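You operate a simulated robot arm through the tools that you are given. There is no shell and no other tool. Be economical: measure what you need, move in short steps, check, and stop when the job is done.

The job below is to be done with a simulated two-armed robot. You get a single attempt, and the scene is never put back.

## Task
Unplug the flask, funnel dye in to the line, funnel back; hold the flask at each pull.
Fine: plug in the rack, jug and funnel back in their places. Set down upright: dye jug.

It is judged by the outcome, as a careful person would: the job done as asked, and still so three seconds after it is handed in. It fails if anything else is knocked over, pushed out of place, dropped, spilled or broken.

## Robot
Two 7-joint arms with two-finger parallel grippers on one trunk, on a base that drives. Base frame: it is fixed to the floor where the robot stands at the start and does not move with it; the origin is under the middle of the robot, x ahead of it, y to its left, z up; the surface under the hand at the start is at about z = 0.8. Units: m, rad, N and s.
The left shoulder is at the start at [0.07, 0.163, 1.245], the right one opposite. With the tool pointing down near the work surface each hand reaches from about 0.34 to 0.86 m from the robot's upright axis, wherever it stands, measured 20 degrees to its own side. Places, roughly: blue plug (4x4x6 cm) [0.5, 0.1, 0.9]; dye funnel stand [0.7, 0.1, 0.8]; middle bore of the plug rack [0.5, -0.4, 0.8]. Payload 3.43 kg a hand.
The tool frame of a hand sits at the grasp point between the pads (the TCP): z along the fingers, y along the line on which they close. The tips reach 0.034 m beyond it. The gripper opens to 0.128 m. The fingers are 0.024 m wide and 0.012 m thick; the gripper's body (0.048 by 0.13 m) begins 0.096 m behind the TCP.
Orientation is that of the tool frame in the base frame, as a unit quaternion [w, x, y, z]. With the fingers straight down and closing along the base's y, the tool's x points along the base's -x, its y along +y and its z along -z.

## Interface
- The arms move only by the tool drive_tool. It takes "left_increments", "right_increments" or both (then of equal length, played together; a hand with none holds still); each is a list of rows, each a list of 3 entries, a list of its own where there are three numbers: the shift along the tool's x, y, z in mm, then the turn, a rotation vector about the tool's x, y, z in rad, then the gripper command, from -1 (fully open) to 1 (shut), values between in proportion. In form: [[[tx, ty, tz], [rx, ry, rz], hand], ...]. A call has 1 to 12 rows; each row shifts and turns the commanded pose from where the row before left it, along the tool's axes as they then stand. Rows are played at 5 a second. More than 0.05 m and 0.15 rad between two rows, or a gripper value outside its range, and nothing of the call is played. Where a pose cannot be reached the arm comes as near as it can. A force on the tool above 90 N (or 10 N above the force at the start of the call, whichever is more), or a blocked arm, ends the call early, and 0.2 s more pass. The fingers move at their own pace (about 0.153 m/s each) and stop on an object; they squeeze with about 27 N. The grip force told is the motor's: it shows also when the fingers shut on nothing. Time passes only in rows, and 0.2 s behind the last, so rows that do not move let the fingers close. The reply holds the time, the measured pose of the TCP, the force on the tool along the base axes, the opening and the grip force, in the units named above and with some noise, with the torque about the TCP (base axes, N m) and any sound that the robot's microphone picked up, and new pictures: "views" is both (left out), scene, wrist or none (wrist: the cameras of the hands that moved).
- Cameras (640 x 400 px; columns grow to the right, rows downward): "scene" is now at [0.1376, -0.0036, 1.4675]; the picture's right is [-0.03, -1.00, 0.00], its down [-0.63, 0.02, -0.77] and it looks along [0.77, -0.02, -0.63] (base axes); focal length 268 px, centre (320, 200). "left" rides on the left gripper at [0.076, 0.011, -0.16] in its tool frame; the picture's right is [-0.15, 0.99, 0.00], its down [-0.88, -0.13, -0.46] and it looks along [-0.45, -0.07, 0.89] (tool axes); focal length 234 px, centre (320, 200). "right" rides on the right gripper at [0.076, -0.011, -0.16] in its tool frame; the picture's right is [0.15, 0.99, 0.00], its down [-0.88, 0.13, -0.46] and it looks along [-0.45, 0.07, 0.89] (tool axes); focal length 234 px, centre (320, 200). There is no depth. A picture from a camera that has moved, and an enlarged one, comes with that camera's place and axes in the base frame and with its lens.
- move_column(by): slides the trunk up (or, below 0, down) by that many m; the arms and the scene camera ride with it, the base frame stays. It gives what a move gives, with no picture.
- base_move(legs): drives the robot by 1 to 6 legs, each [ahead, left, turn to the left] in m, m and rad, along the robot's own axes; the way and the turn of a leg run together, so that a leg with both is an arc; at most 1.5 m and 3.142 rad a leg. The arms and the cameras ride along, it lands a little off, and it stops where it bumps. It gives what a move gives, and a new picture of the scene camera.
- head_to(pan, tilt): turns the head with the scene camera to pan (to the left, within 1.501 rad either way) and tilt (down, from -0.506 to 1.204), counted from straight ahead of the robot. It gives what a move gives, and a new picture of the scene camera.
- inspect(camera, box): a new picture of the part [left, top, right, bottom] of that camera's present view, enlarged. It takes no simulated time.
- close_job(): hands the job in; it is judged then, once.

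Work in short steps. Places have to be worked out from the pictures, the camera data and where the tool is seen: move nearer, look again, correct. Check each grasp and each placing, and mend what went wrong. You have 120 turns and 260 pictures in all, those below and enlarged ones among them. Open the grippers and draw the arms clear of the work before you hand the job in, unless the task says otherwise; then end with one line.

The tools are called after ">>>" by a JSON object that holds its "api" and its "payload". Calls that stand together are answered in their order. drive_tool: Moves the arms, as the interface text tells. Its arguments: {"type":"object","properties":{"left_increments":{"type":"array"},"right_increments":{"type":"array"},"views":{"type":"string","enum":["both","scene","wrist","none"]}},"required":[]} The other tools are called the same way: move_column (by) slides the trunk up or down; base_move (legs) drives the base; head_to (pan, tilt) turns the head that bears the scene camera; inspect (camera, box) takes an enlarged picture of a part of a camera's view; close_job () hands the job in.

At the start:

```text
clock: 0.0
left_tool_pos: [0.6248, 0.2017, 1.2837]
left_tcp_rot: [0.0, -0.001, 1.0, -0.001]
left_ft_force: [0.2, 0.0, -0.6]
left_ft_torque: [0.03, -0.02, -0.01]
left_opening: 0.1278
left_grasp_force: 0.1
right_tool_pos: [0.4462, -0.2696, 1.2424]
right_tcp_rot: [0.0, -0.001, 1.0, -0.001]
right_ft_force: [0.1, -0.7, 0.1]
right_ft_torque: [0.02, -0.02, 0.0]
right_opening: 0.1278
right_grasp_force: 0.0
trunk travel left (down, up): [-0.725, 0.215]
robot x, y, heading: [-0.0008, -0.0019, 0.003]
head pan, tilt: [-0.031, 0.684]
```

scene: 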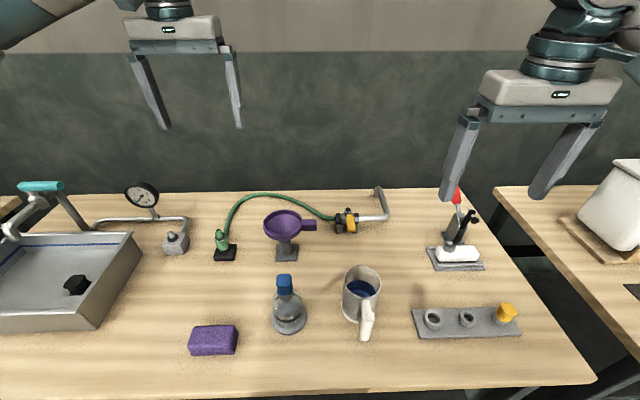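
right: 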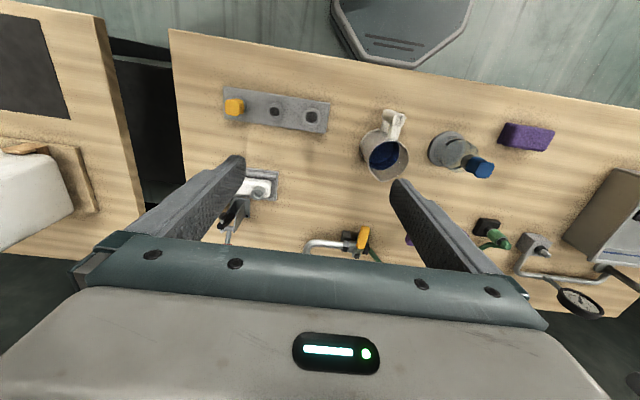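
left: 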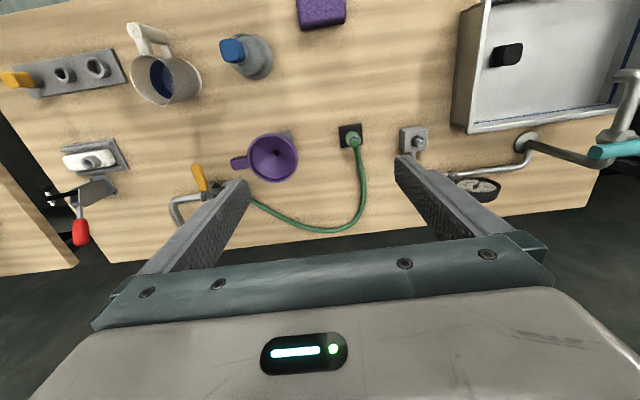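

I see the flask with blue plug, funnel on its stand, jug with blue dye, and the rack with a yellow plug. I look closer at each first.

>>> {"api": "inspect", "payload": {"camera": "scene", "box": [220, 190, 400, 350]}}

>>> {"api": "inspect", "payload": {"camera": "scene", "box": [390, 240, 550, 350]}}

>>> {"api": "inspect", "payload": {"camera": "left", "box": [120, 0, 320, 200]}}

>>> {"api": "inspect", "payload": {"camera": "right", "box": [340, 80, 540, 220]}}

```text
2.50 times, centred on (310, 270) of scene
camera zoom: at [0.1376, -0.0036, 1.4675], right [-0.03, -1.0, 0.0], down [-0.63, 0.02, -0.77], along [0.77, -0.02, -0.63], focal length 669 px, centre (345, 25)
```

zoom: 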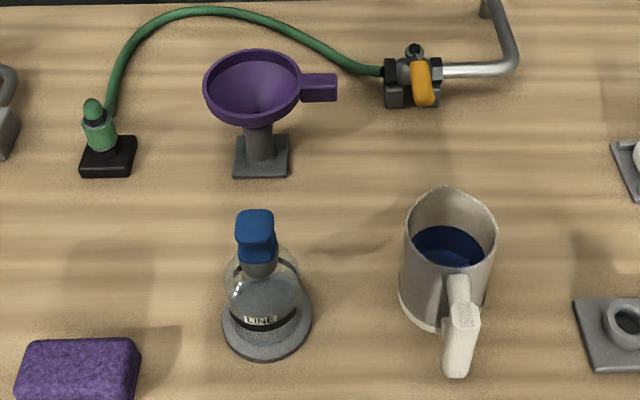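

```text
3.64 times, centred on (470, 295) of scene
camera zoom: at [0.1376, -0.0036, 1.4675], right [-0.03, -1.0, 0.0], down [-0.63, 0.02, -0.77], along [0.77, -0.02, -0.63], focal length 974 px, centre (-226, -146)
```

zoom: 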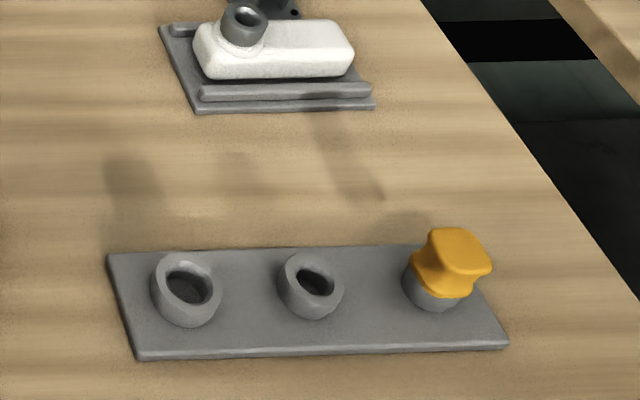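

```text
2.00 times, centred on (220, 100) of left
camera zoom: at [0.5482, 0.2134, 1.4425], right [0.15, 0.99, 0.0], down [0.88, -0.13, 0.46], along [0.45, -0.07, -0.89], focal length 468 px, centre (520, 400)
```

zoom: 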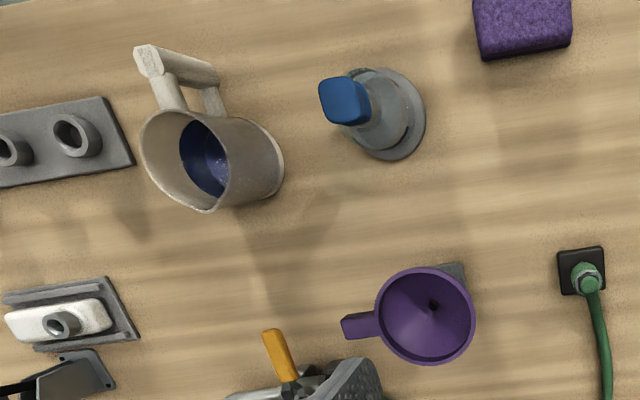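

```text
2.86 times, centred on (440, 150) of right
camera zoom: at [0.3706, -0.2823, 1.4035], right [-0.15, 0.99, 0.0], down [0.88, 0.13, 0.46], along [0.45, 0.07, -0.89], focal length 669 px, centre (-23, 343)
```

zoom: 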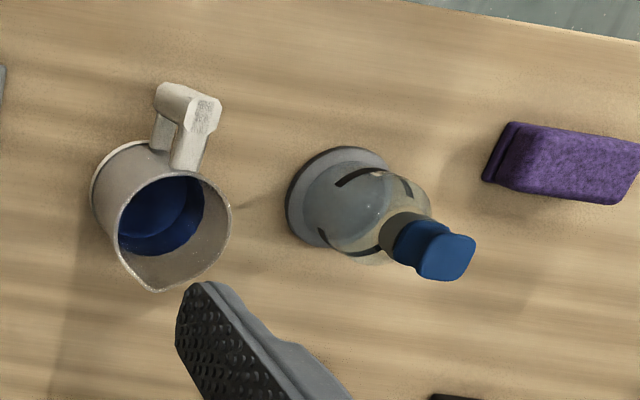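

The flask stands near (0.48, 0.07), with the plug top at z≈0.96. I turn both hands at height: left to point toward -y, right with fingers closing along x.

>>> {"api": "drive_tool", "payload": {"left_increments": [[[0, 0, 0], [0, 0, -0.1428], -1], [[0, 0, 0], [0, 0, -0.1428], -1], [[0, 0, 0], [0, 0, -0.1428], -1], [[0, 0, 0], [0, 0, -0.1428], -1], [[0, 0, 0], [0, 0, -0.1428], -1], [[0, 0, 0], [0, 0, -0.1428], -1], [[0, 0, 0], [0, 0, -0.1428], -1], [[0, 0, 0], [0, 0, -0.1428], -1], [[0, 0, 0], [0, 0, -0.1428], -1], [[0, 0, 0], [0, 0, -0.1428], -1], [[0, 0, 0], [0, 0, -0.1428], -1]], "right_increments": [[[0, 0, 0], [0, 0, 0.1428], -1], [[0, 0, 0], [0, 0, 0.1428], -1], [[0, 0, 0], [0, 0, 0.1428], -1], [[0, 0, 0], [0, 0, 0.1428], -1], [[0, 0, 0], [0, 0, 0.1428], -1], [[0, 0, 0], [0, 0, 0.1428], -1], [[0, 0, 0], [0, 0, 0.1428], -1], [[0, 0, 0], [0, 0, 0.1428], -1], [[0, 0, 0], [0, 0, 0.1428], -1], [[0, 0, 0], [0, 0, 0.1428], -1], [[0, 0, 0], [0, 0, 0.1428], -1]], "views": "none"}}

```text
clock: 2.4
left_tool_pos: [0.6239, 0.2014, 1.2822]
left_tcp_rot: [0.0, 0.708, -0.706, -0.001]
left_ft_force: [0.6, 0.8, 0.2]
left_ft_torque: [0.01, -0.03, -0.01]
left_opening: 0.1279
left_grasp_force: 0.1
right_tool_pos: [0.4452, -0.2686, 1.2424]
right_tcp_rot: [-0.002, 0.708, 0.707, 0.0]
right_ft_force: [0.0, 0.2, 0.3]
right_ft_torque: [-0.02, 0.02, 0.0]
right_opening: 0.1279
right_grasp_force: 0.1
trunk travel left (down, up): [-0.725, 0.215]
robot x, y, heading: [0.0011, -0.0026, 0.005]
head pan, tilt: [-0.031, 0.684]
```

Yaw done. Now tilting left by 60° and right by 30°, while bringing the left hand near the flask's left side for a view.

>>> {"api": "drive_tool", "payload": {"left_increments": [[[0, 20.6, 0], [0, 0.1496, 0], -1], [[0, 20.6, 0], [0, 0.1496, 0], -1], [[0, 20.6, 0], [0, 0.1496, 0], -1], [[0, 20.6, 0], [0, 0.1496, 0], -1], [[0, 20.6, 0], [0, 0.1496, 0], -1], [[0, 20.6, 0], [0, 0.1496, 0], -1], [[0, 20.6, 0], [0, 0.1496, 0], -1], [[-43.6, 0, 20.6], [0, 0, 0], -1], [[-43.6, 0, 20.6], [0, 0, 0], -1], [[-43.6, 0, 20.6], [0, 0, 0], -1], [[-43.6, 0, 20.6], [0, 0, 0], -1], [[-43.6, 0, 20.6], [0, 0, 0], -1]], "right_increments": [[[0, 0, 0], [0, 0.131, 0], -1], [[0, 0, 0], [0, 0.131, 0], -1], [[0, 0, 0], [0, 0.131, 0], -1], [[0, 0, 0], [0, 0.131, 0], -1], [[0, 0, 0], [0, 0, 0], -1], [[0, 0, 0], [0, 0, 0], -1], [[0, 0, 0], [0, 0, 0], -1], [[0, 0, 0], [0, 0, 0], -1], [[0, 0, 0], [0, 0, 0], -1], [[0, 0, 0], [0, 0, 0], -1], [[0, 0, 0], [0, 0, 0], -1], [[0, 0, 0], [0, 0, 0], -1]], "views": "both"}}

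```text
clock: 5.0
left_tool_pos: [0.4831, 0.2231, 1.0402]
left_tcp_rot: [0.352, 0.613, -0.612, 0.354]
left_ft_force: [-0.6, 0.3, 0.6]
left_ft_torque: [-0.02, 0.02, -0.01]
left_opening: 0.1282
left_grasp_force: 0.2
right_tool_pos: [0.446, -0.2694, 1.2443]
right_tcp_rot: [-0.183, 0.683, 0.683, 0.184]
right_ft_force: [0.6, 1.2, -0.6]
right_ft_torque: [0.01, 0.02, 0.01]
right_opening: 0.1279
right_grasp_force: 0.1
trunk travel left (down, up): [-0.725, 0.215]
robot x, y, heading: [0.0005, 0.0001, -0.002]
head pan, tilt: [-0.031, 0.684]
camera scene: at [0.1376, -0.0029, 1.4676], right [-0.03, -1.0, 0.0], down [-0.63, 0.02, -0.77], along [0.77, -0.02, -0.63], focal length 268 px, centre (320, 200)
camera right: at [0.4352, -0.2844, 1.4204], right [0.99, 0.13, 0.07], down [0.13, -0.99, -0.05], along [0.07, 0.06, -1.0], focal length 234 px, centre (320, 200)
camera left: at [0.4705, 0.3234, 1.1858], right [-0.99, 0.07, -0.13], down [0.13, 0.83, -0.54], along [0.07, -0.55, -0.83], focal length 234 px, centre (320, 200)
```

scene: 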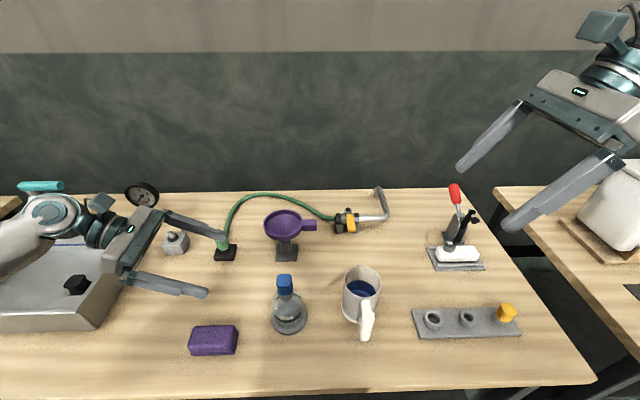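
right: 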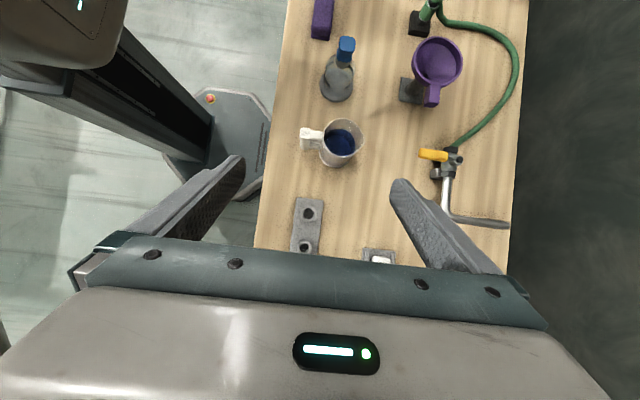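
left: 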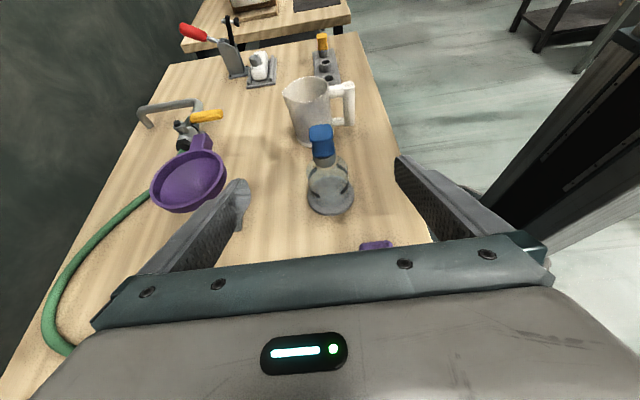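

A good view of the flask and the funnel; I enlarge the flask.

>>> {"api": "inspect", "payload": {"camera": "left", "box": [270, 110, 390, 220]}}

>>> {"api": "inspect", "payload": {"camera": "right", "box": [290, 20, 480, 180]}}

```text
3.64 times, centred on (330, 165) of left
camera zoom: at [0.4705, 0.3234, 1.1858], right [-0.99, 0.07, -0.13], down [0.13, 0.83, -0.54], along [0.07, -0.55, -0.83], focal length 852 px, centre (284, 327)
```

zoom: 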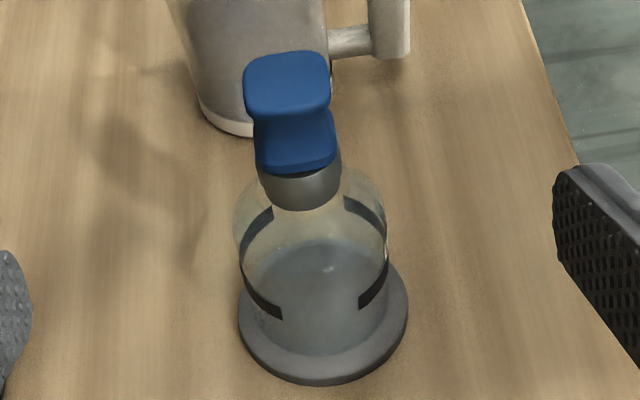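

```text
2.50 times, centred on (385, 100) of right
camera zoom: at [0.4352, -0.2844, 1.4204], right [0.99, 0.13, 0.07], down [0.13, -0.99, -0.05], along [0.07, 0.06, -1.0], focal length 585 px, centre (158, 450)
```

zoom: 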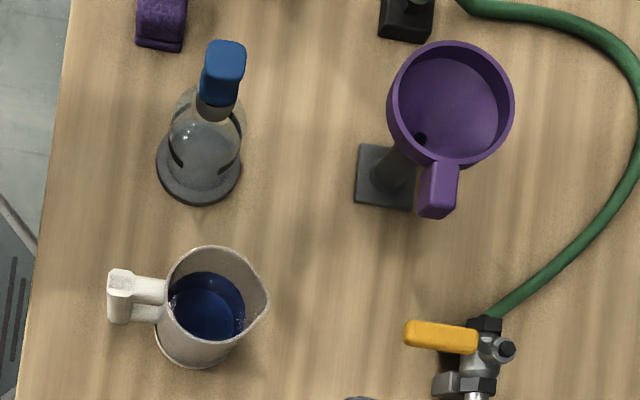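

I move the left hand to straddle the flask body, stopping 60 mm short for a check.

>>> {"api": "drive_tool", "payload": {"left_increments": [[[-43.6, 1.5, 0], [0, 0, 0], -1], [[-43.6, 1.5, 0], [0, 0, 0], -1], [[0, 0, 41], [0, 0, 0], -1], [[0, 0, 41], [0, 0, 0], -1], [[0, 0, 41], [0, 0, 0], -1], [[0, 0, 41], [0, 0, 0], -1]]}}

```text
clock: 6.4
left_tool_pos: [0.4786, 0.1252, 0.8865]
left_tcp_rot: [0.353, 0.613, -0.612, 0.355]
left_ft_force: [-0.5, 0.9, 0.4]
left_ft_torque: [0.02, 0.05, -0.02]
left_opening: 0.1279
left_grasp_force: 0.1
right_tool_pos: [0.446, -0.2715, 1.2425]
right_tcp_rot: [-0.184, 0.683, 0.683, 0.184]
right_ft_force: [0.7, 0.1, -0.4]
right_ft_torque: [-0.01, 0.02, 0.04]
right_opening: 0.128
right_grasp_force: 0.1
trunk travel left (down, up): [-0.725, 0.215]
robot x, y, heading: [-0.0038, -0.0007, -0.002]
head pan, tilt: [-0.031, 0.684]
camera scene: at [0.1382, -0.0048, 1.4675], right [-0.03, -1.0, 0.0], down [-0.63, 0.02, -0.77], along [0.77, -0.02, -0.63], focal length 268 px, centre (320, 200)
camera left: at [0.4663, 0.2248, 1.032], right [-0.99, 0.07, -0.13], down [0.13, 0.84, -0.53], along [0.07, -0.54, -0.84], focal length 234 px, centre (320, 200)
```

scene: 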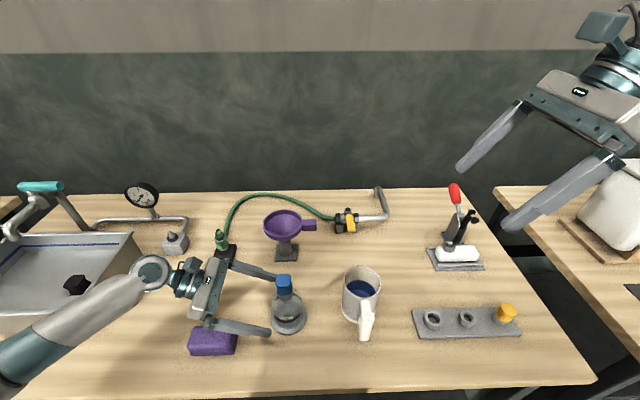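
left: 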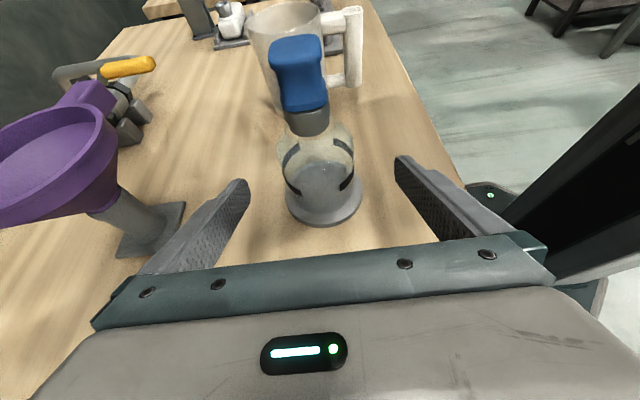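

Well centred, flask axis about (0.480, 0.075). I advance the last 63 mm and close in stages.

>>> {"api": "drive_tool", "payload": {"left_increments": [[[-8.7, 0, 21], [0, 0, 0], -1], [[0, 0, 21], [0, 0, 0], -1], [[0, 0, 21], [0, 0, 0], -1], [[0, 0, 0], [0, 0, 0], -0.6], [[0, 0, 0], [0, 0, 0], -0.3], [[0, 0, 0], [0, 0, 0], -0.2], [[0, 0, 0], [0, 0, 0], 0.0], [[0, 0, 0], [0, 0, 0], 1], [[0, 0, 0], [0, 0, 0], 1]]}}

```text
clock: 8.4
left_tool_pos: [0.4768, 0.0752, 0.846]
left_tcp_rot: [-0.354, -0.612, 0.612, -0.353]
left_ft_force: [-0.8, -1.3, 0.3]
left_ft_torque: [-0.03, 0.07, 0.0]
left_opening: 0.0708
left_grasp_force: 27.3
right_tool_pos: [0.4458, -0.2697, 1.2445]
right_tcp_rot: [-0.183, 0.683, 0.683, 0.183]
right_ft_force: [-0.6, -0.5, -0.3]
right_ft_torque: [0.0, -0.02, 0.0]
right_opening: 0.128
right_grasp_force: 0.0
trunk travel left (down, up): [-0.725, 0.215]
robot x, y, heading: [0.0004, -0.0007, 0.001]
head pan, tilt: [-0.031, 0.684]
camera scene: at [0.1375, -0.0037, 1.4675], right [-0.03, -1.0, 0.0], down [-0.63, 0.02, -0.77], along [0.77, -0.02, -0.63], focal length 268 px, centre (320, 200)
camera left: at [0.4651, 0.1744, 0.9924], right [-0.99, 0.07, -0.13], down [0.13, 0.83, -0.53], along [0.07, -0.55, -0.84], focal length 234 px, centre (320, 200)
```

scene: 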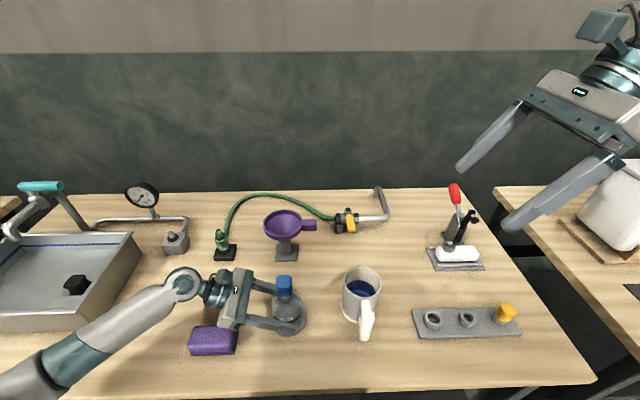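
left: 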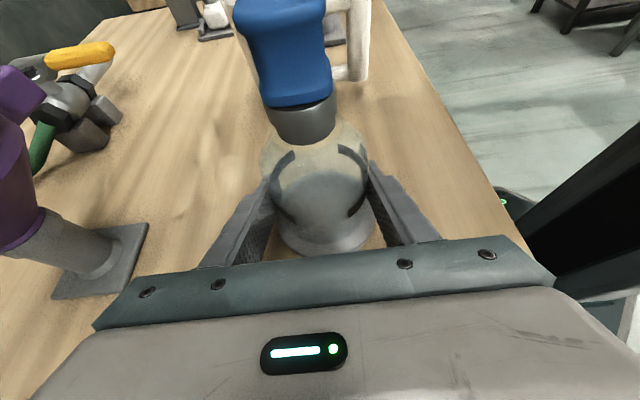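

Flask held (opening 70.8 mm, 27 N). Next the right hand goes to above the plug along its lean direction, stopping short to check.

>>> {"api": "drive_tool", "payload": {"right_increments": [[[22.1, 4.9, 38.8], [0, 0, 0], -1], [[22.1, 4.9, 38.8], [0, 0, 0], -1], [[22.1, 4.9, 38.8], [0, 0, 0], -1], [[22.1, 4.9, 38.8], [0, 0, 0], -1], [[22.1, 4.9, 38.8], [0, 0, 0], -1], [[22.1, 4.9, 38.8], [0, 0, 0], -1], [[22.1, 4.9, 38.8], [0, 0, 0], -1], [[0, 0, 35], [0, 0, 0], -1], [[0, 0, 35], [0, 0, 0], -1]]}}

```text
clock: 10.4
left_tool_pos: [0.4768, 0.0748, 0.8469]
left_tcp_rot: [-0.353, -0.612, 0.612, -0.354]
left_ft_force: [0.2, -0.4, 1.8]
left_ft_torque: [0.05, -0.01, -0.08]
left_opening: 0.0709
left_grasp_force: 27.7
right_tool_pos: [0.4781, 0.0335, 1.024]
right_tcp_rot: [-0.183, 0.683, 0.683, 0.183]
right_ft_force: [-0.9, 0.4, -0.5]
right_ft_torque: [0.0, 0.0, -0.01]
right_opening: 0.1281
right_grasp_force: 0.1
trunk travel left (down, up): [-0.725, 0.215]
robot x, y, heading: [-0.0003, 0.0025, -0.004]
head pan, tilt: [-0.031, 0.684]
camera scene: at [0.1378, -0.0032, 1.4676], right [-0.03, -1.0, 0.0], down [-0.63, 0.02, -0.77], along [0.77, -0.02, -0.63], focal length 268 px, centre (320, 200)
camera right: at [0.4678, 0.0194, 1.2013], right [0.99, 0.13, 0.07], down [0.13, -0.99, -0.05], along [0.07, 0.06, -1.0], focal length 234 px, centre (320, 200)
```

scene: 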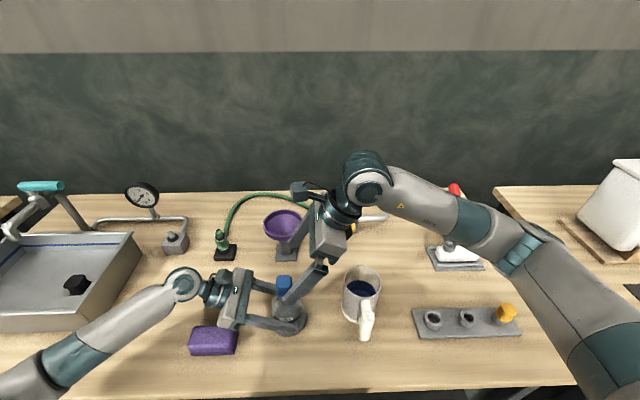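
right: 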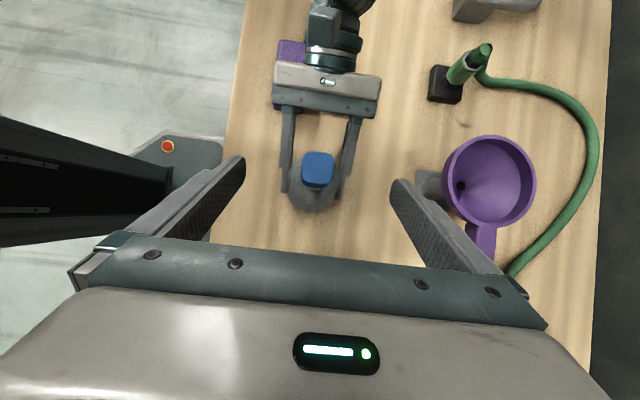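

Plug is centred between the fingers in x. I advance 76 mm onto its grip and close.

>>> {"api": "drive_tool", "payload": {"right_increments": [[[-1, 0, 26], [0, 0, 0], -1], [[-1, 0, 25], [0, 0, 0], -1], [[0, 0, 25], [0, 0, 0], -0.6], [[0, 0, 0], [0, 0, 0], -0.2], [[0, 0, 0], [0, 0, 0], 0.2], [[0, 0, 0], [0, 0, 0], 0.4], [[0, 0, 0], [0, 0, 0], 1], [[0, 0, 0], [0, 0, 0], 1]]}}

>>> {"api": "inspect", "payload": {"camera": "scene", "box": [230, 230, 370, 350]}}

```text
clock: 12.2
left_tool_pos: [0.4782, 0.0748, 0.8474]
left_tcp_rot: [0.352, 0.614, -0.611, 0.354]
left_ft_force: [15.2, -0.5, -1.0]
left_ft_torque: [0.08, 1.11, 0.01]
left_opening: 0.0709
left_grasp_force: 27.3
right_tool_pos: [0.4778, 0.0719, 0.9594]
right_tcp_rot: [-0.186, 0.682, 0.684, 0.182]
right_ft_force: [-14.4, 0.9, 2.7]
right_ft_torque: [0.03, 0.62, 0.03]
right_opening: 0.0344
right_grasp_force: 26.6
trunk travel left (down, up): [-0.725, 0.215]
robot x, y, heading: [0.0014, -0.0003, 0.0]
head pan, tilt: [-0.031, 0.684]
camera scene: at [0.1376, -0.0035, 1.4675], right [-0.03, -1.0, 0.0], down [-0.63, 0.02, -0.77], along [0.77, -0.02, -0.63], focal length 268 px, centre (320, 200)
camera right: at [0.4678, 0.056, 1.1361], right [0.99, 0.13, 0.07], down [0.13, -0.99, -0.05], along [0.06, 0.06, -1.0], focal length 234 px, centre (320, 200)
```

scene: 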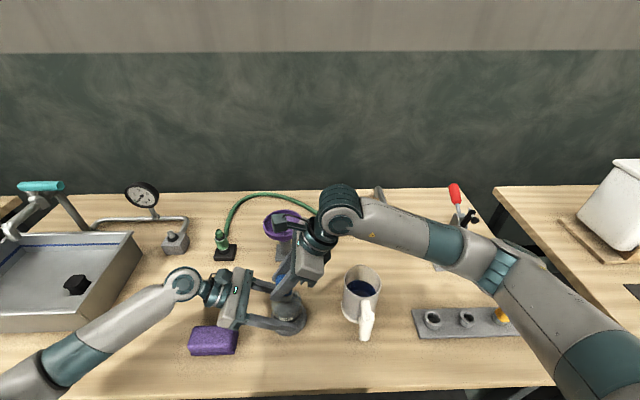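
right: 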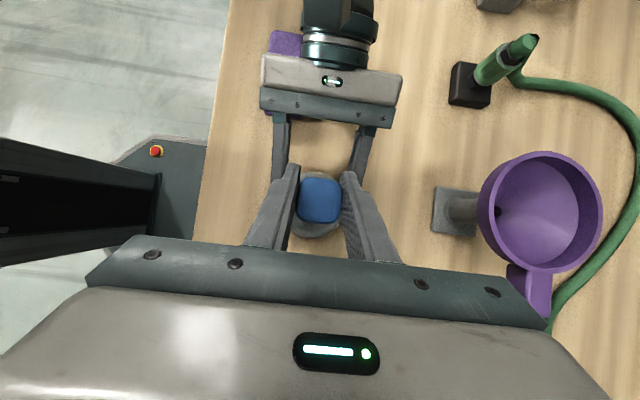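

```text
3.33 times, centred on (300, 290) of scene
camera zoom: at [0.1376, -0.0035, 1.4675], right [-0.03, -1.0, 0.0], down [-0.63, 0.02, -0.77], along [0.77, -0.02, -0.63], focal length 892 px, centre (387, -100)
```

zoom: 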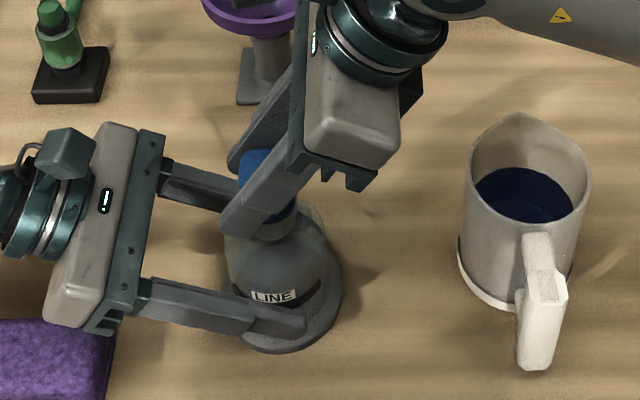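

Plug gripped at 34 mm (waist), with the LINE label still visible. There's a 14 N sideways load, so I ease 1.5 mm and pull straight up in small steps.

>>> {"api": "drive_tool", "payload": {"right_increments": [[[0, -1.5, 0], [0, 0, 0], 1], [[2.5, 0, -4.3], [0, 0, 0], 1], [[2.5, 0, -4.3], [0, 0, 0], 1], [[2.5, 0, -4.3], [0, 0, 0], 1], [[2.5, 0, -4.3], [0, 0, 0], 1], [[2.5, 0, -4.3], [0, 0, 0], 1], [[2.5, 0, -4.3], [0, 0, 0], 1]]}}

```text
clock: 13.8
left_tool_pos: [0.476, 0.076, 0.8467]
left_tcp_rot: [0.354, 0.613, -0.612, 0.353]
left_ft_force: [0.5, -0.5, -2.6]
left_ft_torque: [0.0, 0.0, -0.01]
left_opening: 0.0712
left_grasp_force: 26.5
right_tool_pos: [0.4787, 0.0708, 0.9882]
right_tcp_rot: [-0.184, 0.683, 0.683, 0.185]
right_ft_force: [1.0, -0.6, 0.5]
right_ft_torque: [0.02, 0.04, 0.01]
right_opening: 0.0313
right_grasp_force: 27.0
trunk travel left (down, up): [-0.725, 0.215]
robot x, y, heading: [0.0009, -0.0012, -0.006]
head pan, tilt: [-0.031, 0.684]
camera scene: at [0.1378, -0.0034, 1.4675], right [-0.03, -1.0, 0.0], down [-0.63, 0.02, -0.77], along [0.77, -0.02, -0.63], focal length 268 px, centre (320, 200)
camera right: at [0.4671, 0.0561, 1.165], right [0.99, 0.13, 0.07], down [0.13, -0.99, -0.05], along [0.07, 0.06, -1.0], focal length 234 px, centre (320, 200)
```

scene: 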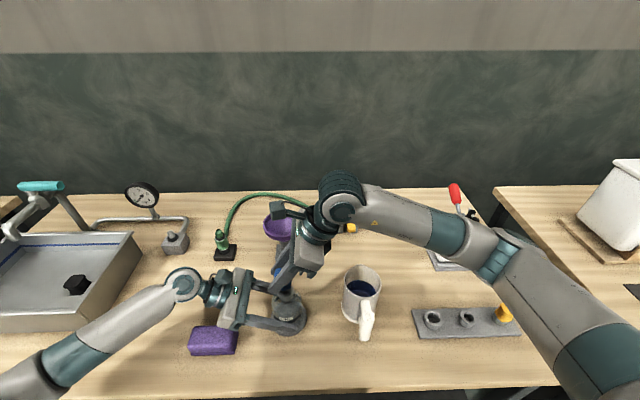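
right: 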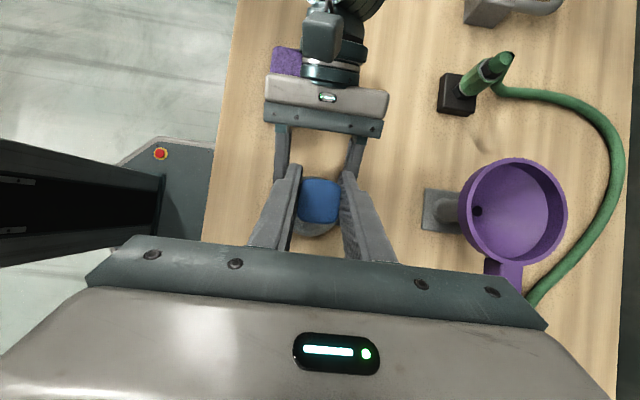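

Forces dropped to near zero; I check whether the plug came out or the fingers slipped.

>>> {"api": "inspect", "payload": {"camera": "scene", "box": [240, 230, 340, 340]}}

>>> {"api": "inspect", "payload": {"camera": "left", "box": [200, 0, 440, 260]}}

```text
3.64 times, centred on (290, 285) of scene
camera zoom: at [0.1378, -0.0034, 1.4675], right [-0.03, -1.0, 0.0], down [-0.63, 0.02, -0.77], along [0.77, -0.02, -0.63], focal length 974 px, centre (429, -109)
```

zoom: 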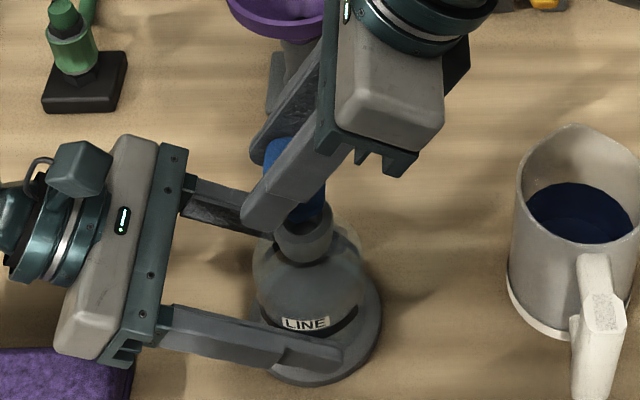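

```text
1.54 times, centred on (320, 130) of left
camera zoom: at [0.4651, 0.1746, 0.992], right [-0.99, 0.07, -0.13], down [0.13, 0.84, -0.53], along [0.07, -0.55, -0.84], focal length 360 px, centre (320, 308)
```

zoom: 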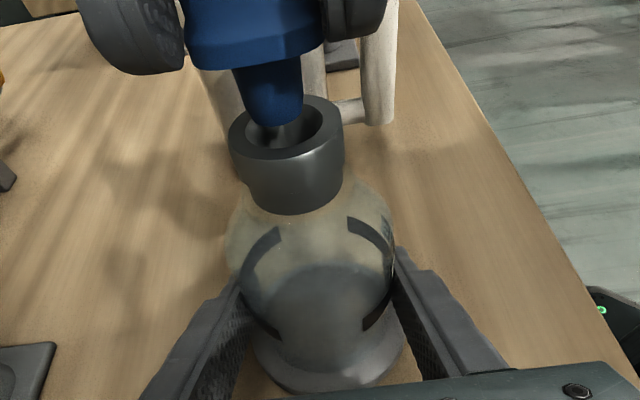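

The tapered stub is almost clear of the neck. I lift it 80 mm further and carry it over the rack.

>>> {"api": "drive_tool", "payload": {"right_increments": [[[20, 0, -34.6], [0, 0, 0], 1], [[20, 0, -34.6], [0, 0, 0], 1], [[-40.6, -2.9, -19.1], [0, 0, 0], 1], [[-40.6, -2.9, -19.1], [0, 0, 0], 1], [[-40.6, -2.9, -19.1], [0, 0, 0], 1], [[-40.6, -2.9, -19.1], [0, 0, 0], 1], [[-40.6, -2.9, -19.1], [0, 0, 0], 1], [[-40.6, -2.9, -19.1], [0, 0, 0], 1], [[-40.6, -2.9, -19.1], [0, 0, 0], 1], [[-40.6, -2.9, -19.1], [0, 0, 0], 1], [[-40.6, -2.9, -19.1], [0, 0, 0], 1], [[-40.6, -2.9, -19.1], [0, 0, 0], 1]]}}

>>> {"api": "inspect", "payload": {"camera": "right", "box": [220, 100, 420, 260]}}

>>> {"api": "inspect", "payload": {"camera": "scene", "box": [390, 220, 550, 350]}}

```text
clock: 16.4
left_tool_pos: [0.4762, 0.0729, 0.8474]
left_tcp_rot: [0.353, 0.613, -0.611, 0.355]
left_ft_force: [-0.4, 0.3, -2.3]
left_ft_torque: [0.03, -0.04, -0.02]
left_opening: 0.0711
left_grasp_force: 27.0
right_tool_pos: [0.448, -0.3793, 1.0282]
right_tcp_rot: [-0.184, 0.682, 0.684, 0.183]
right_ft_force: [0.1, -0.7, -0.9]
right_ft_torque: [-0.03, 0.03, -0.02]
right_opening: 0.0309
right_grasp_force: 27.0
trunk travel left (down, up): [-0.725, 0.215]
robot x, y, heading: [-0.0016, -0.0041, -0.001]
head pan, tilt: [-0.031, 0.684]
camera scene: at [0.1366, -0.0047, 1.4676], right [-0.03, -1.0, 0.0], down [-0.63, 0.02, -0.78], along [0.77, -0.02, -0.63], focal length 268 px, centre (320, 200)
camera right: at [0.4378, -0.3939, 1.2047], right [0.99, 0.13, 0.07], down [0.13, -0.99, -0.05], along [0.07, 0.06, -1.0], focal length 234 px, centre (320, 200)
```

scene: 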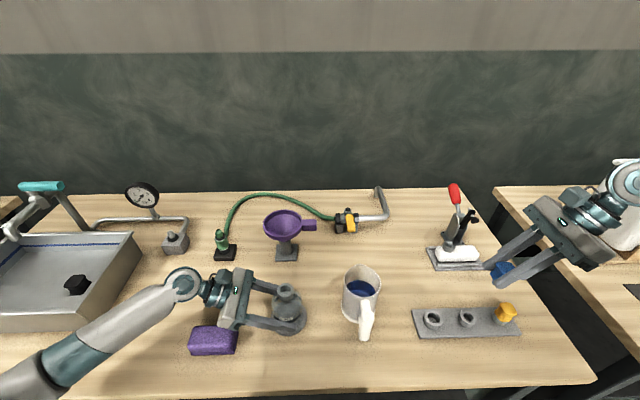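
right: 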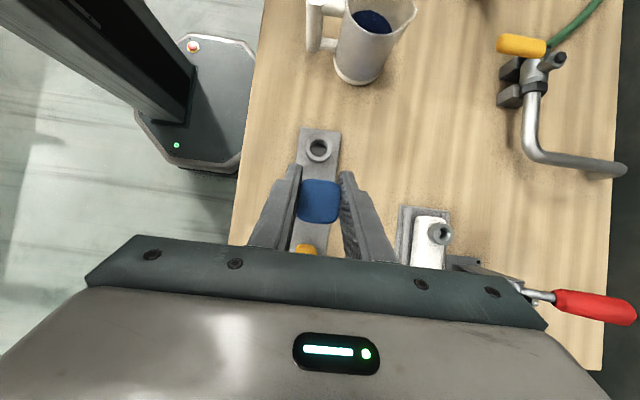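

```text
2.50 times, centred on (320, 180) of right
camera zoom: at [0.4378, -0.3939, 1.2047], right [0.99, 0.13, 0.07], down [0.13, -0.99, -0.05], along [0.07, 0.06, -1.0], focal length 585 px, centre (320, 250)
```

zoom: 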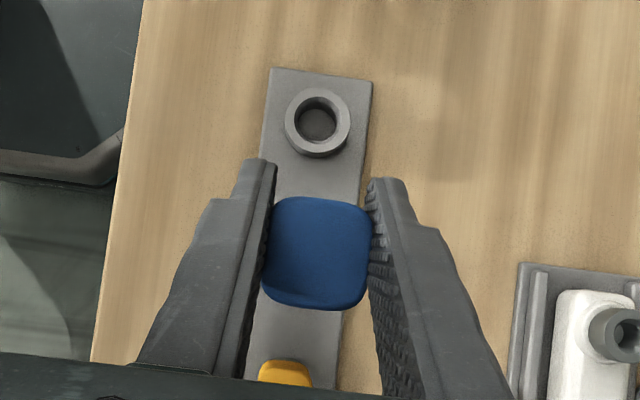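

```text
3.08 times, centred on (470, 285) of scene
camera zoom: at [0.1366, -0.0047, 1.4676], right [-0.03, -1.0, 0.0], down [-0.63, 0.02, -0.78], along [0.77, -0.02, -0.63], focal length 824 px, centre (-142, -62)
```

zoom: 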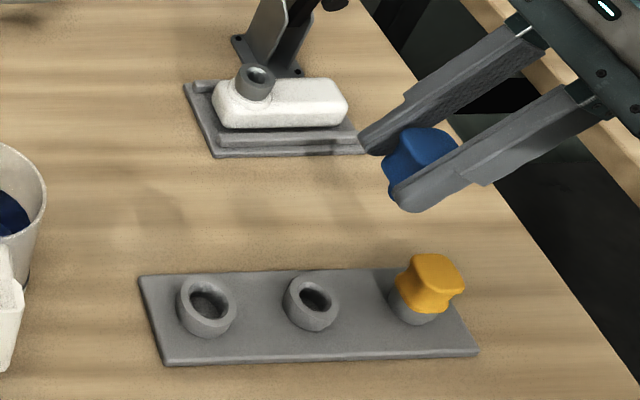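

I estimate the middle bore at about (0.450, -0.371) and the plug axis now near y=-0.386. I shift +15 mm in y and lower to just above the bore, then check.

>>> {"api": "drive_tool", "payload": {"right_increments": [[[-15.3, 0.7, 36.6], [0, 0, 0], 1], [[-15.3, 0.7, 36.6], [0, 0, 0], 1], [[-15.3, 0.7, 36.6], [0, 0, 0], 1], [[0, 0, 0], [0, 0, 0], 1]], "views": "wrist"}}

>>> {"api": "inspect", "payload": {"camera": "scene", "box": [410, 260, 530, 345]}}

```text
clock: 17.4
left_tool_pos: [0.4774, 0.0742, 0.8467]
left_tcp_rot: [-0.354, -0.612, 0.613, -0.353]
left_ft_force: [0.1, 0.3, -1.9]
left_ft_torque: [0.03, 0.0, 0.04]
left_opening: 0.071
left_grasp_force: 26.7
right_tool_pos: [0.4542, -0.3626, 0.9108]
right_tcp_rot: [-0.183, 0.684, 0.683, 0.183]
right_ft_force: [-0.3, 0.3, -1.0]
right_ft_torque: [-0.03, -0.01, -0.01]
right_opening: 0.0313
right_grasp_force: 27.0
trunk travel left (down, up): [-0.725, 0.215]
robot x, y, heading: [-0.0037, 0.0001, 0.004]
head pan, tilt: [-0.031, 0.684]
camera right: at [0.4436, -0.3783, 1.0881], right [0.99, 0.13, 0.07], down [0.13, -0.99, -0.05], along [0.07, 0.06, -1.0], focal length 234 px, centre (320, 200)
```

right: 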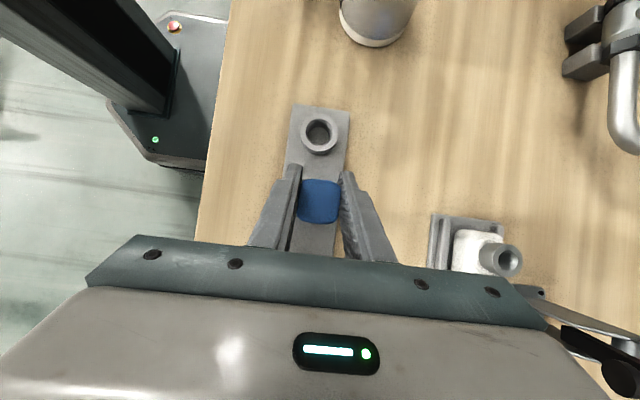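

```text
4.71 times, centred on (470, 302) of scene
camera zoom: at [0.1372, -0.0037, 1.4676], right [-0.03, -1.0, 0.0], down [-0.63, 0.02, -0.78], along [0.77, -0.02, -0.63], focal length 1260 px, centre (-386, -282)
```

zoom: 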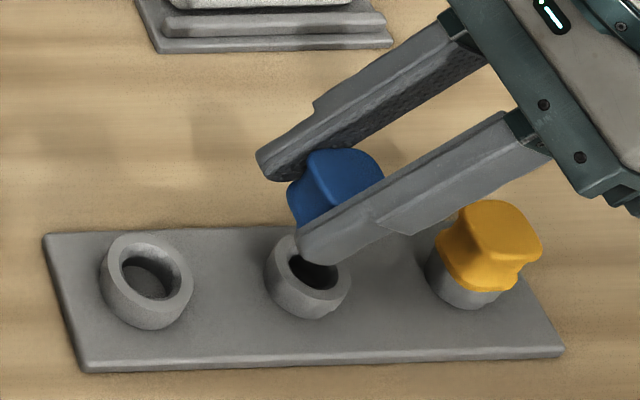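

Comparing both cameras, the plug should go about 7 mm in -y and 3 mm in -x. I shift that and lower gently, watching the force.

>>> {"api": "drive_tool", "payload": {"right_increments": [[[-6.1, -3, -3.5], [0, 0, 0], 1], [[-4, 0, 6.9], [0, 0, 0], 1], [[-4, 0, 6.9], [0, 0, 0], 1], [[-2.5, 0, 4.3], [0, 0, 0], 1], [[-2.5, 0, 4.3], [0, 0, 0], 1], [[-2, 0, 3.5], [0, 0, 0], 1]], "views": "wrist"}}

>>> {"api": "inspect", "payload": {"camera": "scene", "box": [410, 260, 530, 345]}}

```text
clock: 18.8
left_tool_pos: [0.4767, 0.0739, 0.8477]
left_tcp_rot: [0.353, 0.612, -0.612, 0.354]
left_ft_force: [0.0, -0.4, -0.5]
left_ft_torque: [0.02, -0.03, -0.01]
left_opening: 0.0713
left_grasp_force: 26.9
right_tool_pos: [0.449, -0.3687, 0.8821]
right_tcp_rot: [-0.184, 0.683, 0.683, 0.184]
right_ft_force: [0.1, -0.7, 1.1]
right_ft_torque: [-0.01, -0.04, 0.0]
right_opening: 0.0312
right_grasp_force: 26.6
trunk travel left (down, up): [-0.725, 0.215]
robot x, y, heading: [0.002, 0.0002, 0.003]
head pan, tilt: [-0.031, 0.684]
camera right: at [0.4384, -0.383, 1.0591], right [0.99, 0.13, 0.07], down [0.13, -0.99, -0.05], along [0.07, 0.06, -1.0], focal length 234 px, centre (320, 200)
```

right: 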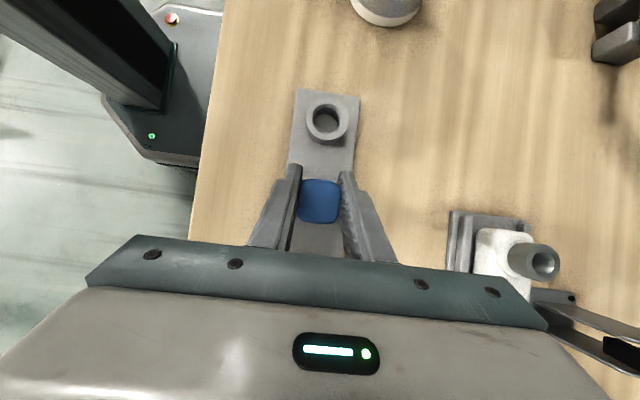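

```text
4.71 times, centred on (470, 302) of scene
camera zoom: at [0.1375, -0.0038, 1.4676], right [-0.03, -1.0, 0.0], down [-0.63, 0.02, -0.77], along [0.77, -0.02, -0.63], focal length 1260 px, centre (-386, -282)
```

zoom: 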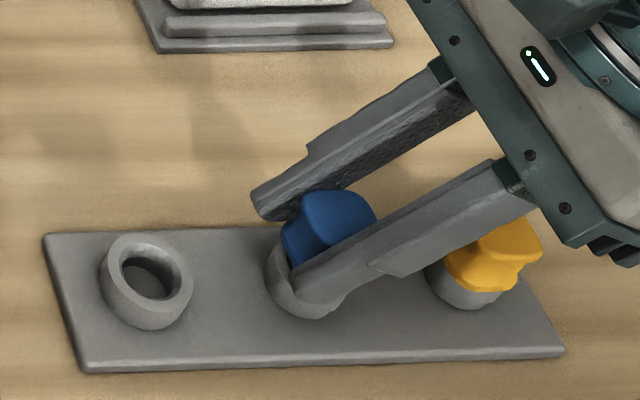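

No contact yet at TCP z=0.882. I continue lowering in 4 mm steps.

>>> {"api": "drive_tool", "payload": {"right_increments": [[[-2, 0, 3.5], [0, 0, 0], 1], [[-2, 0, 3.5], [0, 0, 0], 1], [[0, 0, 0], [0, 0, 0], 1]], "views": "none"}}

>>> {"api": "inspect", "payload": {"camera": "scene", "box": [410, 260, 530, 345]}}

```text
clock: 19.6
left_tool_pos: [0.4758, 0.0751, 0.8462]
left_tcp_rot: [-0.354, -0.612, 0.613, -0.353]
left_ft_force: [-0.5, 0.7, -2.9]
left_ft_torque: [0.05, 0.0, 0.01]
left_opening: 0.0707
left_grasp_force: 27.4
right_tool_pos: [0.4486, -0.368, 0.8738]
right_tcp_rot: [-0.184, 0.683, 0.683, 0.183]
right_ft_force: [0.2, -1.6, 0.5]
right_ft_torque: [-0.04, 0.01, -0.01]
right_opening: 0.0311
right_grasp_force: 26.6
trunk travel left (down, up): [-0.725, 0.215]
robot x, y, heading: [-0.0, 0.0003, 0.002]
head pan, tilt: [-0.031, 0.684]
```

```text
4.71 times, centred on (470, 302) of scene
camera zoom: at [0.1377, -0.0038, 1.4675], right [-0.03, -1.0, 0.0], down [-0.63, 0.02, -0.77], along [0.77, -0.02, -0.63], focal length 1260 px, centre (-386, -282)
```

zoom: 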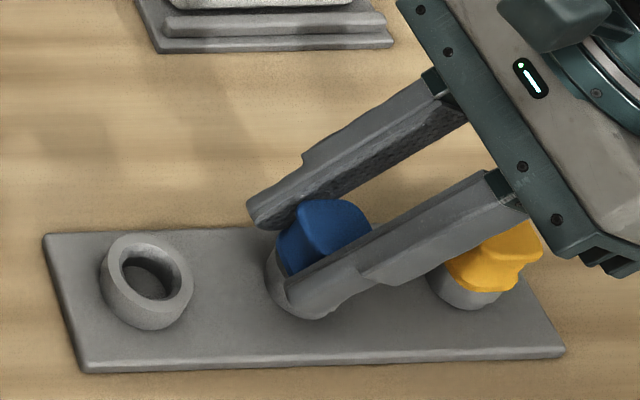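

Still free; the plug appears to be in or over the bore. I lower further.

>>> {"api": "drive_tool", "payload": {"right_increments": [[[-2, 0, 3.5], [0, 0, 0], 1], [[-2, 0, 3.5], [0, 0, 0], 1], [[-2, 0, 3.5], [0, 0, 0], 1], [[0, 0, 0], [0, 0, 0], 1]], "views": "none"}}

>>> {"api": "inspect", "payload": {"camera": "scene", "box": [410, 260, 530, 345]}}

```text
clock: 20.6
left_tool_pos: [0.474, 0.075, 0.849]
left_tcp_rot: [-0.353, -0.611, 0.612, -0.356]
left_ft_force: [-0.2, 0.3, -1.3]
left_ft_torque: [0.0, 0.0, -0.01]
left_opening: 0.0709
left_grasp_force: 27.0
right_tool_pos: [0.449, -0.3672, 0.8703]
right_tcp_rot: [-0.178, 0.682, 0.684, 0.187]
right_ft_force: [0.1, -17.4, 70.3]
right_ft_torque: [-0.13, 1.07, 0.84]
right_opening: 0.0313
right_grasp_force: 27.1
trunk travel left (down, up): [-0.725, 0.215]
robot x, y, heading: [0.0008, -0.0009, -0.003]
head pan, tilt: [-0.031, 0.684]
```

```text
4.71 times, centred on (470, 302) of scene
camera zoom: at [0.1317, -0.0015, 1.469], right [-0.03, -1.0, 0.0], down [-0.63, 0.02, -0.78], along [0.78, -0.03, -0.63], focal length 1260 px, centre (-386, -282)
```

zoom: 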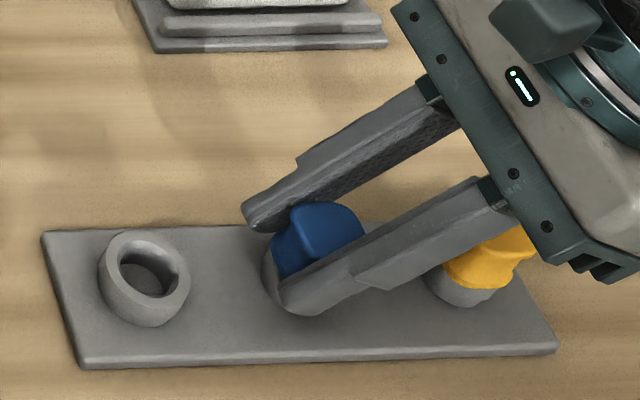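

Contact at 70 N, with the blue plug's top level within ~3 mm of the seated yellow one: it is in the bore. I ease off and release gently.

>>> {"api": "drive_tool", "payload": {"right_increments": [[[3, 0, -5.2], [0, 0, 0], 1], [[0, 0, 0], [0, 0, 0], 1], [[0, 0, 0], [0, 0, 0], 0.4], [[0, 0, 0], [0, 0, 0], 0.2], [[0, 0, 0], [0, 0, 0], 0.2], [[0, 0, 0], [0, 0, 0], -0.1]], "views": "wrist"}}

>>> {"api": "inspect", "payload": {"camera": "scene", "box": [410, 260, 530, 345]}}

```text
clock: 22.0
left_tool_pos: [0.4766, 0.075, 0.847]
left_tcp_rot: [0.353, 0.612, -0.612, 0.354]
left_ft_force: [0.3, 0.5, -2.2]
left_ft_torque: [-0.03, 0.01, 0.02]
left_opening: 0.071
left_grasp_force: 27.0
right_tool_pos: [0.4461, -0.3651, 0.8656]
right_tcp_rot: [-0.186, 0.682, 0.684, 0.182]
right_ft_force: [-0.6, 0.0, -0.6]
right_ft_torque: [-0.03, 0.01, 0.01]
right_opening: 0.0704
right_grasp_force: 0.0
trunk travel left (down, up): [-0.725, 0.215]
robot x, y, heading: [0.0007, 0.0009, 0.005]
head pan, tilt: [-0.031, 0.684]
camera right: at [0.4364, -0.3814, 1.0422], right [0.99, 0.13, 0.07], down [0.13, -0.99, -0.05], along [0.06, 0.06, -1.0], focal length 234 px, centre (320, 200)
```

right: 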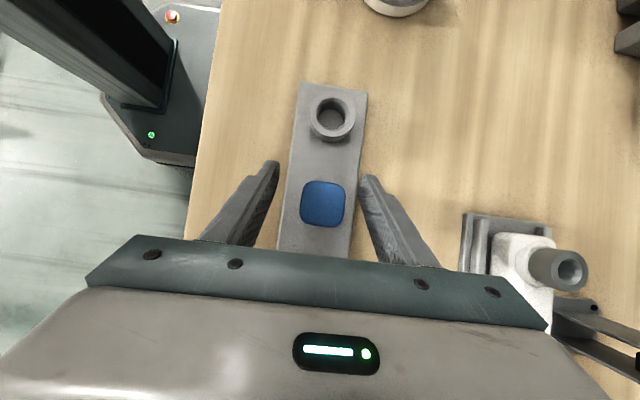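

```text
4.71 times, centred on (470, 302) of scene
camera zoom: at [0.137, -0.0031, 1.467], right [-0.03, -1.0, 0.0], down [-0.63, 0.02, -0.77], along [0.77, -0.02, -0.63], focal length 1260 px, centre (-386, -282)
```

zoom: 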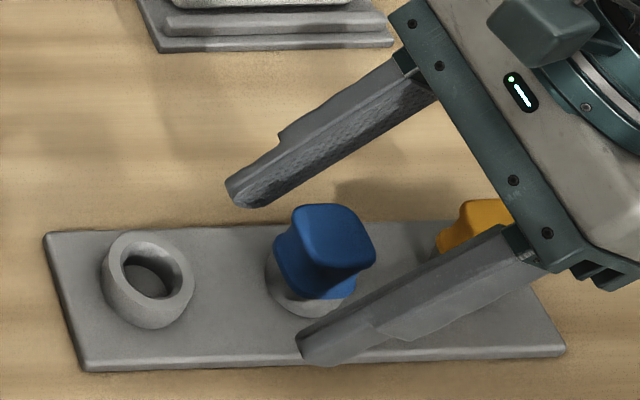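

Plug is seated upright in the middle bore. I rise, straighten the hand to vertical, and move toward the funnel at height.

>>> {"api": "drive_tool", "payload": {"right_increments": [[[20, 0, -34.6], [0, 0, 0], -0.1], [[20, 0, -34.6], [0, 0, 0], -0.1], [[20, 0, -34.6], [0, 0, 0], -0.3], [[0, 0, 0], [0, -0.131, 0], -0.3], [[0, 0, 0], [0, -0.131, 0], -0.3], [[0, 0, 0], [0, -0.131, 0], -0.3], [[0, 0, 0], [0, -0.131, 0], -0.3], [[35, 0, -20], [0, 0, 0], -0.3], [[35, 15, -20], [0, 0, 0], -0.3], [[35, 25, -20], [0, 0, 0], -0.3], [[35, 35, 0], [0, 0, 0], -0.3], [[35, 35, 0], [0, 0, 0], -0.3]]}}

```text
clock: 24.6
left_tool_pos: [0.4771, 0.0764, 0.8469]
left_tcp_rot: [0.355, 0.612, -0.611, 0.354]
left_ft_force: [0.6, -0.1, -2.1]
left_ft_torque: [0.04, 0.0, 0.01]
left_opening: 0.0711
left_grasp_force: 27.4
right_tool_pos: [0.5598, -0.1903, 1.0471]
right_tcp_rot: [0.0, 0.707, 0.707, -0.001]
right_ft_force: [0.8, 0.2, 0.6]
right_ft_torque: [-0.03, 0.0, 0.03]
right_opening: 0.0827
right_grasp_force: 0.1
trunk travel left (down, up): [-0.725, 0.215]
robot x, y, heading: [0.004, 0.002, 0.001]
head pan, tilt: [-0.031, 0.684]
camera scene: at [0.1389, -0.0017, 1.4674], right [-0.03, -1.0, 0.0], down [-0.63, 0.02, -0.77], along [0.77, -0.03, -0.63], focal length 268 px, centre (320, 200)
camera right: at [0.5504, -0.1159, 1.2073], right [0.99, 0.15, 0.0], down [0.13, -0.88, 0.46], along [0.07, -0.45, -0.89], focal length 234 px, centre (320, 200)
```

scene: 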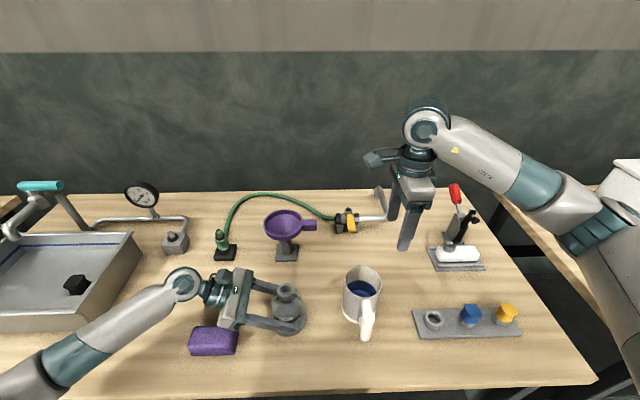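
right: 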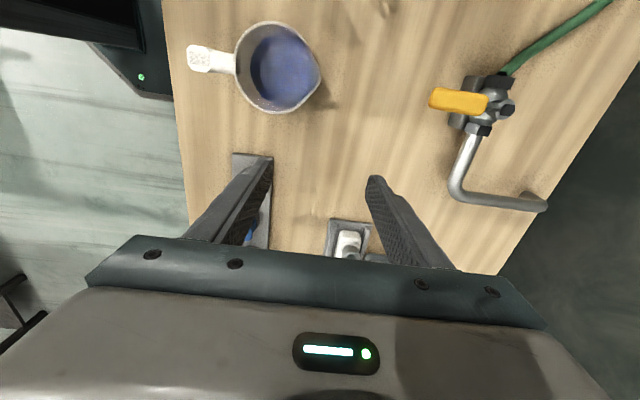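

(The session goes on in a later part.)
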